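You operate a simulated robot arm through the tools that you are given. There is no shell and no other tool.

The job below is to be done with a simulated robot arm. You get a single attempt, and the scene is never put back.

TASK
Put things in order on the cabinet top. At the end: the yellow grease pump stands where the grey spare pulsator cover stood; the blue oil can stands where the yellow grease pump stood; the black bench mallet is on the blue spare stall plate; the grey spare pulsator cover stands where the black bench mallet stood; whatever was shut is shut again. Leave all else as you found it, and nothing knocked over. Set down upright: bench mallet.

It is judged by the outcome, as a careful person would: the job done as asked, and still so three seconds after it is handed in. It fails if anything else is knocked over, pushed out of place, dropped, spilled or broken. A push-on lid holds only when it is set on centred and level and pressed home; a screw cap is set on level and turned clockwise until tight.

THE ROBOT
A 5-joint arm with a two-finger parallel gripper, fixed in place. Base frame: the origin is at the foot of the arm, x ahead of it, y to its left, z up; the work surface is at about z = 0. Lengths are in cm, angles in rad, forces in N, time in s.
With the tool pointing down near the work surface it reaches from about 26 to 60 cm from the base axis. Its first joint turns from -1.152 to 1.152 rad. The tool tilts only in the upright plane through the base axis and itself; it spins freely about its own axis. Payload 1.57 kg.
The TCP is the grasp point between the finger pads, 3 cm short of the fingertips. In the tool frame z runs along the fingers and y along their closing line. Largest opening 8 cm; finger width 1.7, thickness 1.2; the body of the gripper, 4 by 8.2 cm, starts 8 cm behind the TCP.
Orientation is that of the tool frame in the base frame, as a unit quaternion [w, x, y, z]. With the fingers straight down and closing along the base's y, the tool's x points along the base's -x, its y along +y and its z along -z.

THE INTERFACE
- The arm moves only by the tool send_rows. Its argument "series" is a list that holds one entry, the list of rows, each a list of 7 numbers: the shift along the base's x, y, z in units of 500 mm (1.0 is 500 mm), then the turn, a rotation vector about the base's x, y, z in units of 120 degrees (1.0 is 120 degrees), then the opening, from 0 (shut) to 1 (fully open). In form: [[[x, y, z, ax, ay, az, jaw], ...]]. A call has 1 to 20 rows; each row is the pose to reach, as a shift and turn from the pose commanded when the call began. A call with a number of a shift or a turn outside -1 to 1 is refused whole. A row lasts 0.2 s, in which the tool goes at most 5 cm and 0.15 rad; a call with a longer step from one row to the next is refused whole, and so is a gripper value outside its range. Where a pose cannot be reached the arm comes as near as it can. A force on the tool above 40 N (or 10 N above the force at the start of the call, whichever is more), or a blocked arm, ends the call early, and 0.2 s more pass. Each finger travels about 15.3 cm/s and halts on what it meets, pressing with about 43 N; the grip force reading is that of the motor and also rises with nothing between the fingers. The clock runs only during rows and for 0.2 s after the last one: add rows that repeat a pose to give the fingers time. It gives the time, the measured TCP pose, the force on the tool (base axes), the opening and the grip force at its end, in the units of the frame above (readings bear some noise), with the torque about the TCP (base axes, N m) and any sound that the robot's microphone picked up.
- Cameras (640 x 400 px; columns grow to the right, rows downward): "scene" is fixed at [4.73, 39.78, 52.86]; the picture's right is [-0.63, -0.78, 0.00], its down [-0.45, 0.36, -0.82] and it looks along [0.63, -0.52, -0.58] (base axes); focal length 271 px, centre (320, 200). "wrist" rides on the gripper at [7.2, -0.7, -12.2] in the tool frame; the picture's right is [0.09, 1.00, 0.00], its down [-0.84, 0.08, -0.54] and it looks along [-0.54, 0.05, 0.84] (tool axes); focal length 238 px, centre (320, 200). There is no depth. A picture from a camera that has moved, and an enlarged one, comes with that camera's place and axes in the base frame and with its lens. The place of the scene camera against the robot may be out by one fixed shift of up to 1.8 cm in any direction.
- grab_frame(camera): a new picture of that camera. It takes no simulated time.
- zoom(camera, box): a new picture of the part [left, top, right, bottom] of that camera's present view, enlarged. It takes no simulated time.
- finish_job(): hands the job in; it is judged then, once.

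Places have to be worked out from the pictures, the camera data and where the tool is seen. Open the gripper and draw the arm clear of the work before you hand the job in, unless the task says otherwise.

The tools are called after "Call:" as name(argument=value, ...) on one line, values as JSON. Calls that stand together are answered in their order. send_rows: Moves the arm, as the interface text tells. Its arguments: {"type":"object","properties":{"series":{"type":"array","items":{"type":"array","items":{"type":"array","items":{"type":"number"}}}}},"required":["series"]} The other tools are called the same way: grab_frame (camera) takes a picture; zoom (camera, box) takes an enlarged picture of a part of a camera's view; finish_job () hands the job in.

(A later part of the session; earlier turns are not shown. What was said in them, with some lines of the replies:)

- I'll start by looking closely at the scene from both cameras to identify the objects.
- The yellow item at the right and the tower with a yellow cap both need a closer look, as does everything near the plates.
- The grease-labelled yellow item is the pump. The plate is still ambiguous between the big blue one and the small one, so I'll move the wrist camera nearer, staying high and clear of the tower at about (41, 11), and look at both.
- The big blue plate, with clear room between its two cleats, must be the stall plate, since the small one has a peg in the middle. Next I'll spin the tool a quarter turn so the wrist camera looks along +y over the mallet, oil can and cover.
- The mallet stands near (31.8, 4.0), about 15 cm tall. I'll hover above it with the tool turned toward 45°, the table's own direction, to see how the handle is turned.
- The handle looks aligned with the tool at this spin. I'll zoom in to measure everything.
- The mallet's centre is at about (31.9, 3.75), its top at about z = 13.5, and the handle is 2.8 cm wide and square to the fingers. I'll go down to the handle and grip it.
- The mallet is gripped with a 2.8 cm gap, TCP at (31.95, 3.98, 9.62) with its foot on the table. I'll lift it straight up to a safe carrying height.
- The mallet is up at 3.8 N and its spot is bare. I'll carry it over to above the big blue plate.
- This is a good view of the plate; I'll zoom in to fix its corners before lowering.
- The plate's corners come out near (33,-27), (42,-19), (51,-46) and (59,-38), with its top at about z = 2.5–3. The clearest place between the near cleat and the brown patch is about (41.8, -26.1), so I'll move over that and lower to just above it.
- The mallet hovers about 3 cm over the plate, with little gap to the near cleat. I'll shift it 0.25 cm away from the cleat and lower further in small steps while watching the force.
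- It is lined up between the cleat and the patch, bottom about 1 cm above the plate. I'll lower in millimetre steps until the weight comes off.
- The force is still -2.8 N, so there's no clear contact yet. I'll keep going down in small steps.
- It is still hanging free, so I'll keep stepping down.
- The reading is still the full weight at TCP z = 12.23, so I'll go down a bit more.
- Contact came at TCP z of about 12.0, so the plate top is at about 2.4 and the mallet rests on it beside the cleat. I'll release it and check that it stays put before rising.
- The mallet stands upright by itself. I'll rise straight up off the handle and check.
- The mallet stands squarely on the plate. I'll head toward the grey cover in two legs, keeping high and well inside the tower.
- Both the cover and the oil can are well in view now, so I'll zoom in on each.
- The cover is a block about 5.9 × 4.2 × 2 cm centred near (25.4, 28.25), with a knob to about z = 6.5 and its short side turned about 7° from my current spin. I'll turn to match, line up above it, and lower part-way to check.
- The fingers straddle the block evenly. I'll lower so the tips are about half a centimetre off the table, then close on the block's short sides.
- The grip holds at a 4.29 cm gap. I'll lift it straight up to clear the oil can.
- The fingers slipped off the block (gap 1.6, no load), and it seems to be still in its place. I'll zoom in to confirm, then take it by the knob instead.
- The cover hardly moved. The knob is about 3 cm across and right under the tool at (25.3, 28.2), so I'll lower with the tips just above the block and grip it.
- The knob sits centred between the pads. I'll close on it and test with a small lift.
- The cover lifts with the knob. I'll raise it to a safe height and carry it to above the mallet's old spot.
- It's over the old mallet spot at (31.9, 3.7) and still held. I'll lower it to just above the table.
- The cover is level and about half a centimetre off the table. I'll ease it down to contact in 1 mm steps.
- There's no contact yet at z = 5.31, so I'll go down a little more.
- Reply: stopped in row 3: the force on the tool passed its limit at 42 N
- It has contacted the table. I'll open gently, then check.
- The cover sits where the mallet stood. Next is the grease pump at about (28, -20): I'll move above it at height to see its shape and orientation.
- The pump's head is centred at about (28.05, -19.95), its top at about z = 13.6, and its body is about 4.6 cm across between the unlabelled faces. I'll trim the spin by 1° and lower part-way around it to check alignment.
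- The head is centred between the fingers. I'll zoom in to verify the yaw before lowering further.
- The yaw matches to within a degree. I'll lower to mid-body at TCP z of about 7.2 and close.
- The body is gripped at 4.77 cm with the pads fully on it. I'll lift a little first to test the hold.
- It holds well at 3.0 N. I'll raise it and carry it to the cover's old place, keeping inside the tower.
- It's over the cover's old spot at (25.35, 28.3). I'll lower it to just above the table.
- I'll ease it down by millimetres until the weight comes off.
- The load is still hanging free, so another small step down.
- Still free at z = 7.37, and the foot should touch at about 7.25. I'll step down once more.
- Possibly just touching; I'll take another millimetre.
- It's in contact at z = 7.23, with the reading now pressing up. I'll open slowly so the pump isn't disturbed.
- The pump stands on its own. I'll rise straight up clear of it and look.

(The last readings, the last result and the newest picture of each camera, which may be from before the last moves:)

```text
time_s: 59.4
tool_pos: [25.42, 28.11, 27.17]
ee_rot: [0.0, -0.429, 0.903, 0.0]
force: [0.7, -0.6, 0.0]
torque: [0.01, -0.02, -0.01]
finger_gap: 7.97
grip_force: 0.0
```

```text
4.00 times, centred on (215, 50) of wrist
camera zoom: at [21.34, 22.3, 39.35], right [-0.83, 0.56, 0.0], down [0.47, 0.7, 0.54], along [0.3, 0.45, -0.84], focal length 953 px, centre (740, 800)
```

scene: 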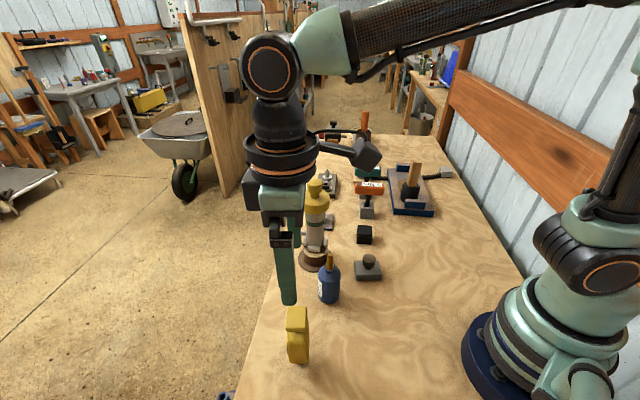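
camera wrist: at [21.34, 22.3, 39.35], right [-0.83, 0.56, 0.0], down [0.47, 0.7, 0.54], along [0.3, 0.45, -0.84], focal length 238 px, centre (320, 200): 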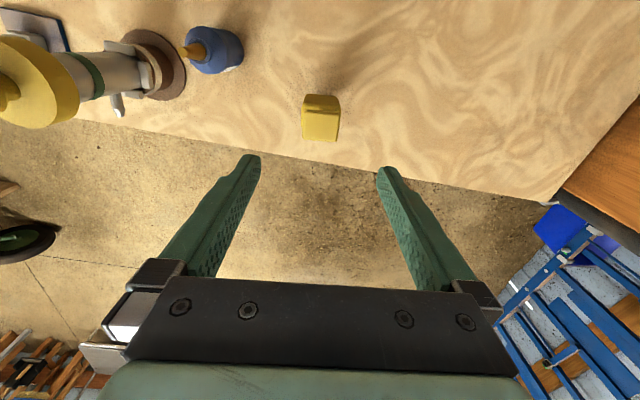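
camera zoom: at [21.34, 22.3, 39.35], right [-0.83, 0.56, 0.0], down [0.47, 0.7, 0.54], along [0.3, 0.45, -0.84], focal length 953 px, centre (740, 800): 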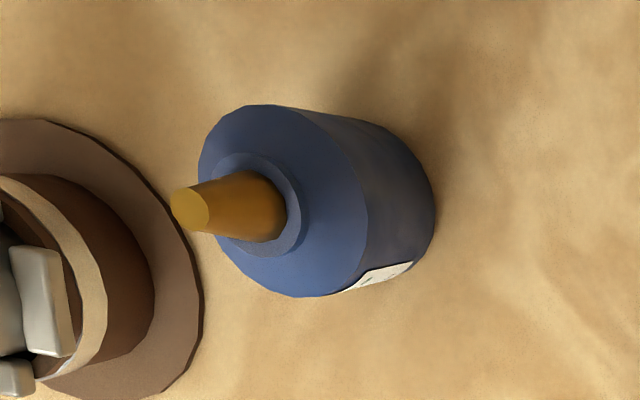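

The pump stands upright where the cover was. From two views the oil can's axis is at about (32.3, 15.4), its tip at z of about 12.9 and its body about 4.7 cm across. I'll spin the fingers to close along y, away from the tower, then move above it.

Call:
send_rows(series=[[[0, 0, 0, 0, 0, -0.06, 1], [0, 0, 0, 0, 0, -0.12, 1], [0, 0, 0, 0, 0, -0.18, 1], [0, 0, 0, 0, 0, -0.24, 1], [0, 0, 0, 0, 0, -0.3, 1], [0, 0, 0, 0, 0, -0.36, 1], [0, 0, 0, 0, 0, -0.423, 1], [0.04, -0.08, 0, 0, 0, -0.423, 1], [0.08, -0.16, 0, 0, 0, -0.423, 1], [0.12, -0.23, 0, 0, 0, -0.423, 1], [0.14, -0.257, 0, 0, 0, -0.423, 1], [0.14, -0.257, 0, 0, 0, -0.423, 1]]])

Call:
grab_frame(camera="wrist")

Call:
zoom(camera="wrist", box=[250, 70, 410, 190])

Call:
grab_frame(camera="scene")

```text
time_s: 62.0
tool_pos: [32.26, 15.29, 27.14]
ee_rot: [0.0, 0.0, 1.0, 0.0]
force: [0.3, 0.9, 0.5]
torque: [0.01, 0.0, 0.0]
finger_gap: 8.01
grip_force: 0.0
```

```text
taken
camera wrist: at [25.03, 14.71, 39.34], right [-0.09, 1.0, 0.0], down [0.84, 0.08, 0.54], along [0.54, 0.05, -0.84], focal length 238 px, centre (320, 200)
```

wrist: 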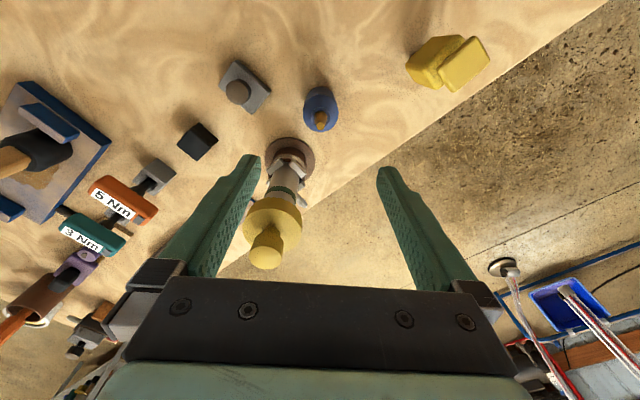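

```text
3.33 times, centred on (330, 130) of wrist
camera zoom: at [25.03, 14.71, 39.34], right [-0.09, 1.0, 0.0], down [0.84, 0.08, 0.54], along [0.54, 0.05, -0.84], focal length 794 px, centre (287, 433)
```

zoom: 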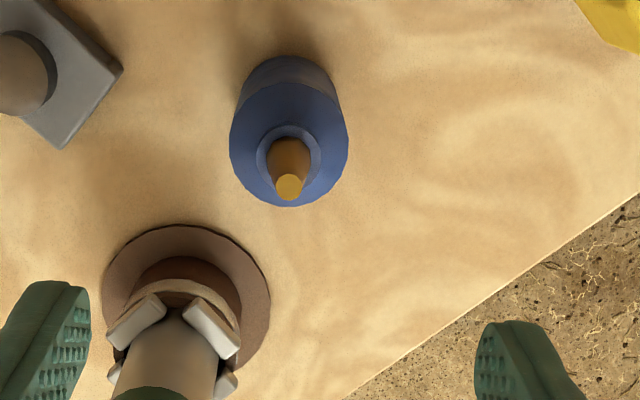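

```text
taken
```

scene: 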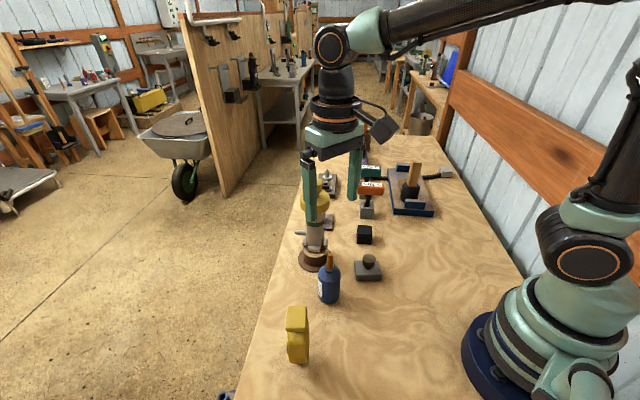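

The nozzle tip confirms the can's axis at (32.4, 15.45), right under the tool. I'll lower part-way and check the clearances.

Call:
send_rows(series=[[[0.002, 0.001, -0.08, 0, 0, 0, 1], [0.002, 0.001, -0.16, 0, 0, 0, 1], [0.002, 0.001, -0.24, 0, 0, 0, 1], [0.002, 0.001, -0.3, 0, 0, 0, 1], [0.002, 0.001, -0.34, 0, 0, 0, 1], [0.002, 0.001, -0.34, 0, 0, 0, 1]]])

Call:
grab_frame(camera="wrist")

Call:
zoom(camera="scene", box=[270, 180, 400, 310])

```text
time_s: 63.4
tool_pos: [32.53, 15.48, 10.15]
ee_rot: [-0.001, 0.001, 1.0, -0.001]
force: [-0.4, -0.9, -0.2]
torque: [-0.02, 0.0, 0.0]
finger_gap: 8.01
grip_force: 0.1
```

```text
taken
camera wrist: at [25.25, 14.84, 22.26], right [-0.09, 1.0, 0.0], down [0.84, 0.08, 0.54], along [0.54, 0.05, -0.84], focal length 238 px, centre (320, 200)
```

wrist: 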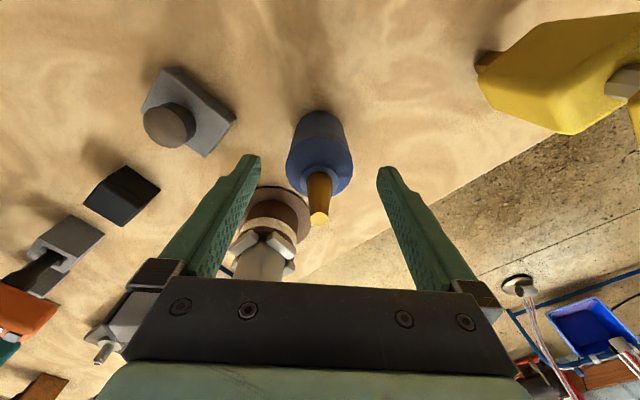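

```text
3.08 times, centred on (335, 245) of scene
camera zoom: at [4.73, 39.78, 52.86], right [-0.63, -0.78, 0.0], down [-0.45, 0.36, -0.82], along [0.63, -0.52, -0.58], focal length 834 px, centre (274, 62)
```

zoom: 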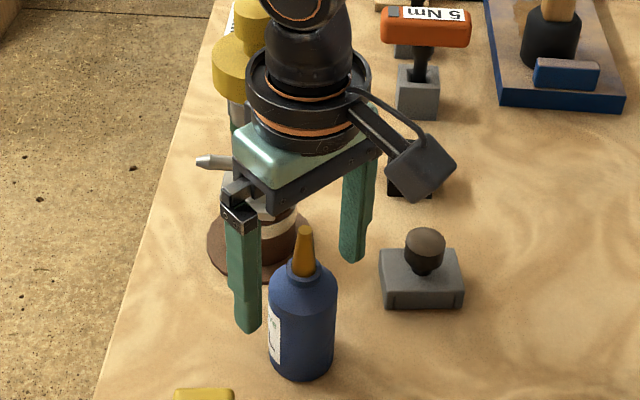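

The fingers are clear of the tower and cover on either side of the can. I'll lower the last 4 cm and close on the body.

Call:
send_rows(series=[[[0, 0, -0.04, 0, 0, 0, 1], [0, 0, -0.07, 0, 0, 0, 1], [0, 0, -0.082, 0, 0, 0, 1], [0, 0, -0.082, 0, 0, 0, 1], [0, 0, -0.082, 0, 0, 0, 0.8], [0, 0, -0.082, 0, 0, 0, 0.65], [0, 0, -0.082, 0, 0, 0, 0.5], [0, 0, -0.082, 0, 0, 0, 0.4], [0, 0, -0.082, 0, 0, 0, 0.4]]])

Call:
grab_frame(camera="wrist")

Call:
zoom(camera="scene", box=[270, 200, 400, 310])

```text
time_s: 65.4
tool_pos: [32.58, 15.37, 6.08]
ee_rot: [-0.001, 0.001, 1.0, 0.0]
force: [-0.4, 0.1, -1.1]
torque: [0.06, 0.0, 0.03]
finger_gap: 4.6
grip_force: 43.5
```

```text
taken
camera wrist: at [25.23, 14.85, 18.19], right [-0.09, 1.0, 0.0], down [0.84, 0.08, 0.54], along [0.54, 0.05, -0.84], focal length 238 px, centre (320, 200)
```

wrist: 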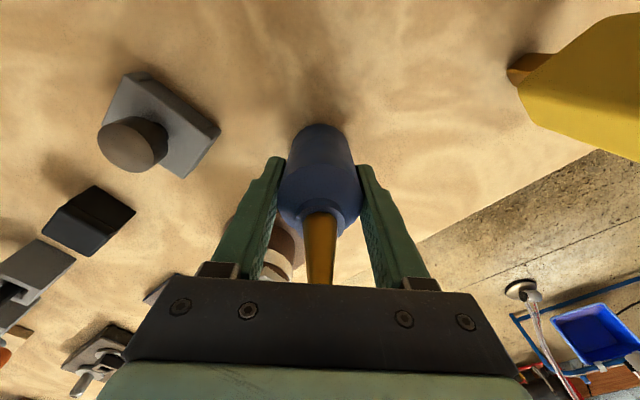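

```text
3.64 times, centred on (335, 255) of scene
camera zoom: at [4.73, 39.78, 52.86], right [-0.63, -0.78, 0.0], down [-0.45, 0.36, -0.82], along [0.63, -0.52, -0.58], focal length 986 px, centre (266, 0)
```

zoom: 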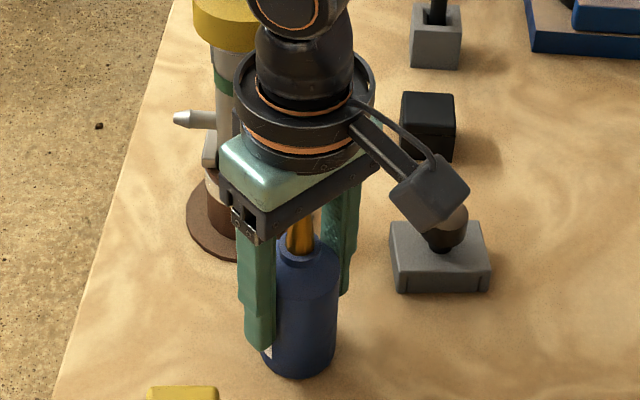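

The can is gripped at 4.60 cm. I'll lift it slightly to test the hold.

Call:
send_rows(series=[[[0, 0, 0.01, 0, 0, 0, 0], [0, 0, 0.03, 0, 0, 0, 0], [0, 0, 0.06, 0, 0, 0, 0], [0, 0, 0.06, 0, 0, 0, 0]]])

Call:
grab_frame(camera="wrist")

Call:
zoom(camera="scene", box=[270, 200, 400, 310])

```text
time_s: 66.4
tool_pos: [32.22, 15.33, 9.14]
ee_rot: [0.0, 0.0, 1.0, 0.001]
force: [-0.1, -0.6, -1.4]
torque: [0.0, -0.01, 0.03]
finger_gap: 4.61
grip_force: 43.2
```

```text
taken
camera wrist: at [25.1, 14.79, 21.25], right [-0.09, 1.0, 0.0], down [0.84, 0.08, 0.54], along [0.54, 0.05, -0.84], focal length 238 px, centre (320, 200)
```

wrist: 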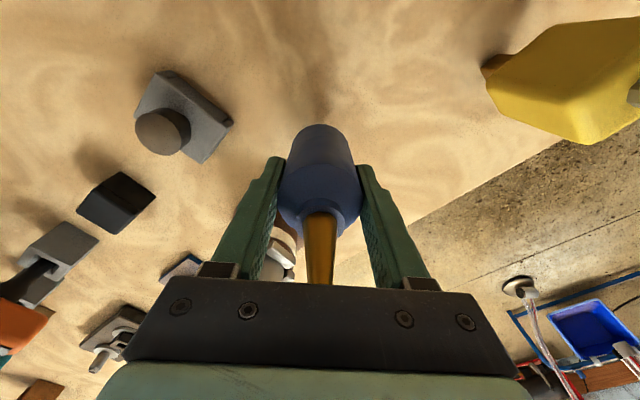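

```text
3.64 times, centred on (335, 255) of scene
camera zoom: at [4.73, 39.78, 52.86], right [-0.63, -0.78, 0.0], down [-0.45, 0.36, -0.82], along [0.63, -0.52, -0.58], focal length 986 px, centre (266, 0)
```

zoom: 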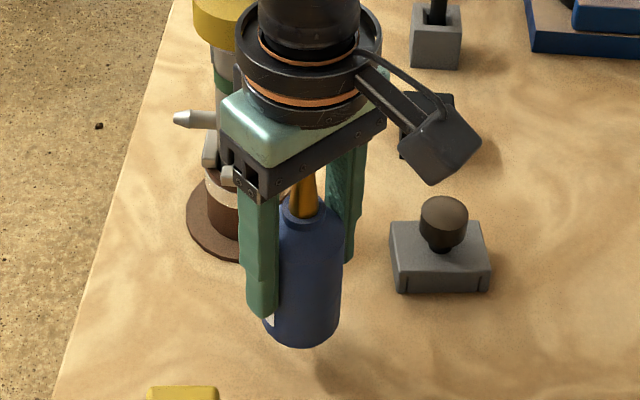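

The can is held. I'll raise it and carry it to above the pump's old place.

Call:
send_rows(series=[[[0, 0, 0.06, 0, 0, 0, 0], [0, 0, 0.13, 0, 0, 0, 0], [0, 0, 0.2, 0, 0, 0, 0], [0, 0, 0.27, 0, 0, 0, 0], [-0.002, -0.02, 0.3, 0, 0, 0, 0], [-0.009, -0.075, 0.3, 0, 0, 0, 0], [-0.018, -0.145, 0.3, 0, 0, 0, 0], [-0.027, -0.22, 0.3, 0, 0, 0, 0], [-0.036, -0.295, 0.3, 0, 0, 0, 0], [-0.045, -0.37, 0.3, 0, 0, 0, 0], [-0.055, -0.445, 0.3, 0, 0, 0, 0], [-0.064, -0.52, 0.3, 0, 0, 0, 0], [-0.073, -0.595, 0.3, 0, 0, 0, 0], [-0.081, -0.66, 0.3, 0, 0, 0, 0], [-0.087, -0.708, 0.3, 0, 0, 0, 0], [-0.087, -0.708, 0.3, 0, 0, 0, 0]]])

Call:
grab_frame(camera="wrist")

Call:
grab_frame(camera="scene")

```text
time_s: 69.8
tool_pos: [27.92, -19.98, 24.21]
ee_rot: [0.0, 0.0, 1.0, -0.001]
force: [0.2, -0.6, -0.4]
torque: [-0.03, -0.04, -0.02]
finger_gap: 4.58
grip_force: 43.0
```

```text
taken
camera wrist: at [20.65, -20.59, 36.28], right [-0.09, 1.0, 0.0], down [0.84, 0.08, 0.54], along [0.54, 0.05, -0.84], focal length 238 px, centre (320, 200)
```

wrist: 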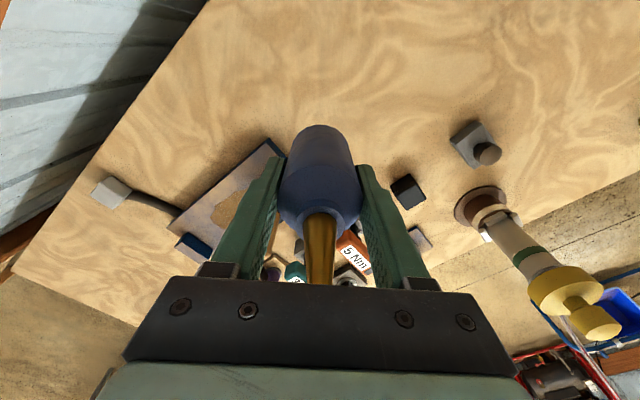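

```text
taken
```

scene: 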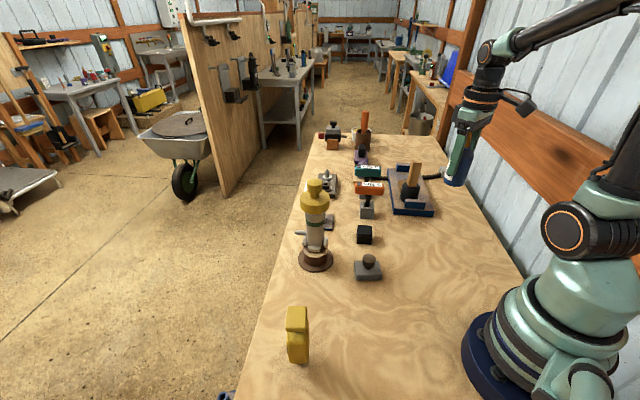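

It's above (28, -20) and still held. I'll lower it to just above the table.

Call:
send_rows(series=[[[0.001, 0, -0.07, 0, 0, 0, 0], [0.001, 0, -0.15, 0, 0, 0, 0], [0.001, 0, -0.22, 0, 0, 0, 0], [0.001, 0, -0.28, 0, 0, 0, 0], [0.001, 0, -0.32, 0, 0, 0, 0], [0.001, 0, -0.34, 0, 0, 0, 0], [0.001, 0, -0.348, 0, 0, 0, 0], [0.001, 0, -0.348, 0, 0, 0, 0]]])

Call:
zoom(camera="scene", box=[380, 150, 500, 250])

```text
time_s: 71.6
tool_pos: [28.09, -19.83, 6.63]
ee_rot: [0.001, 0.0, 1.0, 0.0]
force: [1.3, -1.3, -0.9]
torque: [0.0, -0.01, 0.01]
finger_gap: 4.6
grip_force: 43.2
```

```text
4.00 times, centred on (440, 200) of scene
camera zoom: at [4.73, 39.78, 52.86], right [-0.63, -0.78, 0.0], down [-0.45, 0.36, -0.82], along [0.63, -0.52, -0.58], focal length 1084 px, centre (-160, 200)
```

zoom: 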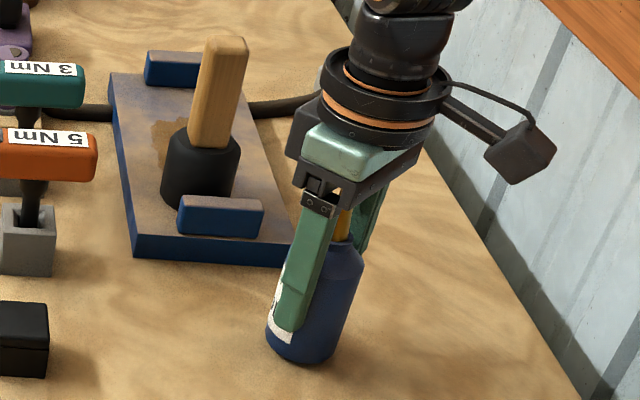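

I'll ease it down to contact by small steps.

Call:
send_rows(series=[[[0, 0, -0.003, 0, 0, 0, 0], [0, 0, -0.006, 0, 0, 0, 0], [0, 0, -0.009, 0, 0, 0, 0], [0, 0, -0.009, 0, 0, 0, 0]]])

```text
time_s: 72.6
tool_pos: [28.13, -19.82, 6.18]
ee_rot: [0.0, 0.001, 1.0, 0.0]
force: [-0.1, 0.2, -2.4]
torque: [0.0, -0.04, 0.0]
finger_gap: 4.57
grip_force: 43.0
```

Not yet in contact at z = 6.18, so I'll take another small step.

Call:
send_rows(series=[[[0, 0, -0.0015, 0, 0, 0, 0], [0, 0, -0.003, 0, 0, 0, 0], [0, 0, -0.003, 0, 0, 0, 0]]])

```text
time_s: 73.4
tool_pos: [28.08, -19.89, 6.09]
ee_rot: [0.0, 0.0, 1.0, -0.001]
force: [1.2, -0.4, -0.9]
torque: [0.02, 0.02, -0.01]
finger_gap: 4.6
grip_force: 42.9
```

It's almost down, so one more millimetre.

Call:
send_rows(series=[[[0, 0, -0.002, 0, 0, 0, 0], [0, 0, -0.002, 0, 0, 0, 0]]])

```text
time_s: 74.0
tool_pos: [28.17, -20.01, 6.05]
ee_rot: [0.0, -0.001, 1.0, 0.0]
force: [-8.6, 1.1, 31.0]
torque: [0.1, 0.36, 0.16]
finger_gap: 4.61
grip_force: 43.4
```

It's in firm contact with the table. I'll ease the pressure off a touch and open slowly.

Call:
send_rows(series=[[[0, 0, 0.0015, 0, 0, 0, 0.3], [0, 0, 0.0015, 0, 0, 0, 0.57], [0, 0, 0.0015, 0, 0, 0, 0.62], [0, 0, 0.0015, 0, 0, 0, 0.7], [0, 0, 0.0015, 0, 0, 0, 0.85], [0, 0, 0.0015, 0, 0, 0, 1], [0, 0, 0.0015, 0, 0, 0, 1]]])

Call:
grab_frame(camera="wrist")

Call:
zoom(camera="scene", box=[380, 150, 500, 250])

```text
time_s: 75.6
tool_pos: [28.14, -19.85, 6.08]
ee_rot: [0.0, 0.0, 1.0, 0.0]
force: [0.3, 0.0, -0.1]
torque: [-0.01, -0.01, -0.02]
finger_gap: 7.99
grip_force: 0.0
```

```text
taken
camera wrist: at [20.85, -20.52, 18.19], right [-0.09, 1.0, 0.0], down [0.84, 0.08, 0.54], along [0.54, 0.05, -0.84], focal length 238 px, centre (320, 200)
```

wrist: 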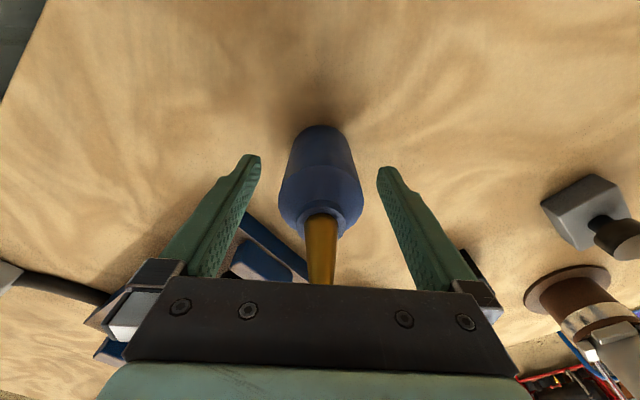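

```text
4.00 times, centred on (440, 200) of scene
camera zoom: at [4.73, 39.78, 52.86], right [-0.63, -0.78, 0.0], down [-0.45, 0.36, -0.82], along [0.63, -0.52, -0.58], focal length 1084 px, centre (-160, 200)
```

zoom: 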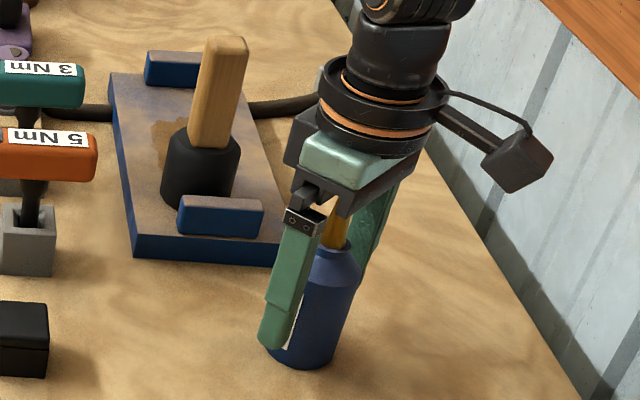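

The oil can is released and standing. I'll rise straight up, then draw the arm to a clear place and look everything over.

Call:
send_rows(series=[[[0, 0, 0.03, 0, 0, 0, 1], [0, 0, 0.1, 0, 0, 0, 1], [0, 0, 0.18, 0, 0, 0, 1], [0, 0, 0.26, 0, 0, 0, 1], [0, 0, 0.34, 0, 0, 0, 1], [0, 0, 0.42, 0, 0, 0, 1], [0, 0, 0.5, 0, 0, 0, 1], [0.05, 0.06, 0.53, 0, 0, 0, 1], [0.1, 0.12, 0.53, 0, 0, 0, 1], [0.15, 0.17, 0.53, 0, 0, 0, 1], [0.18, 0.18, 0.53, 0, 0, 0, 1], [0.18, 0.18, 0.53, 0, 0, 0, 1]]])

Call:
grab_frame(camera="wrist")

Call:
grab_frame(camera="scene")

Call:
zoom(camera="scene", box=[260, 100, 480, 240])

Call:
zoom(camera="scene", box=[220, 220, 480, 400])

```text
time_s: 78.2
tool_pos: [36.97, -10.89, 32.5]
ee_rot: [0.0, 0.0, 1.0, 0.0]
force: [0.4, -0.2, 0.3]
torque: [0.0, 0.03, -0.02]
finger_gap: 7.99
grip_force: 0.1
```

```text
taken
camera wrist: at [29.88, -11.54, 44.72], right [-0.09, 1.0, 0.0], down [0.84, 0.08, 0.54], along [0.54, 0.05, -0.84], focal length 238 px, centre (320, 200)
```

wrist: 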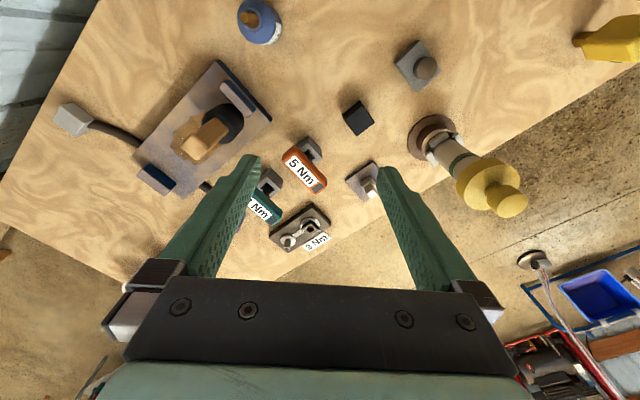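

```text
taken
```

scene: 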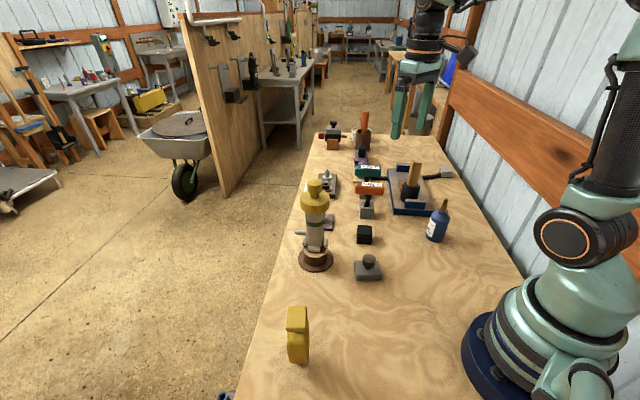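

```text
2.86 times, centred on (370, 170) of scene
camera zoom: at [4.73, 39.78, 52.86], right [-0.63, -0.78, 0.0], down [-0.45, 0.36, -0.82], along [0.63, -0.52, -0.58], focal length 774 px, centre (177, 286)
```

zoom: 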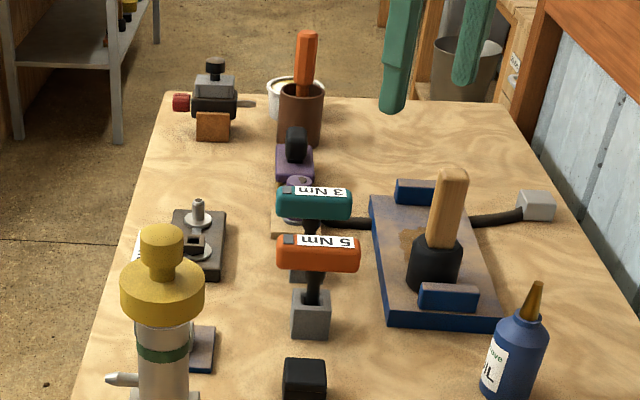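

```text
2.22 times, centred on (350, 310) of scene
camera zoom: at [4.73, 39.78, 52.86], right [-0.63, -0.78, 0.0], down [-0.45, 0.36, -0.82], along [0.63, -0.52, -0.58], focal length 602 px, centre (253, -44)
```

zoom: 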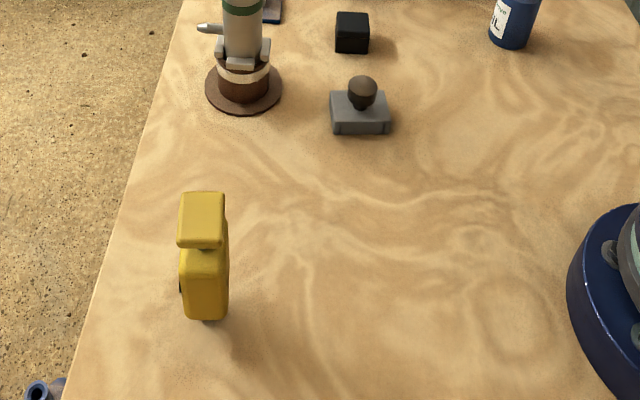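

All four items stand where asked: the mallet upright on the blue plate, the cover at the mallet's spot, the pump at the cover's spot and the oil can at the pump's spot. Everything else looks as it was, nothing had been opened, and the arm is clear with its jaw open, so I'm handing in.

Call:
finish_job()

```text
The job is handed in.
```

The four items are in their new places and the job is handed in. I haven't seen the verdict.

- **Bench mallet:** standing upright on the large blue plate, between the near cleat and the brown patch, and slightly overlapping the patch. I took this to be the stall plate because the small blue plate has a peg in the middle and no room for the mallet.
- **Pulsator cover:** where the mallet stood. My first grip on it slipped off, which shifted it by a millimetre or two. I then lifted it by its knob and set it down level.
- **Grease pump:** standing on its own where the cover stood.
- **Oil can:** standing where the grease pump stood.

Nothing had to be opened, so there was nothing to shut again. In the last pictures nothing else had moved or fallen. I left the gripper open and the arm up clear of the table.
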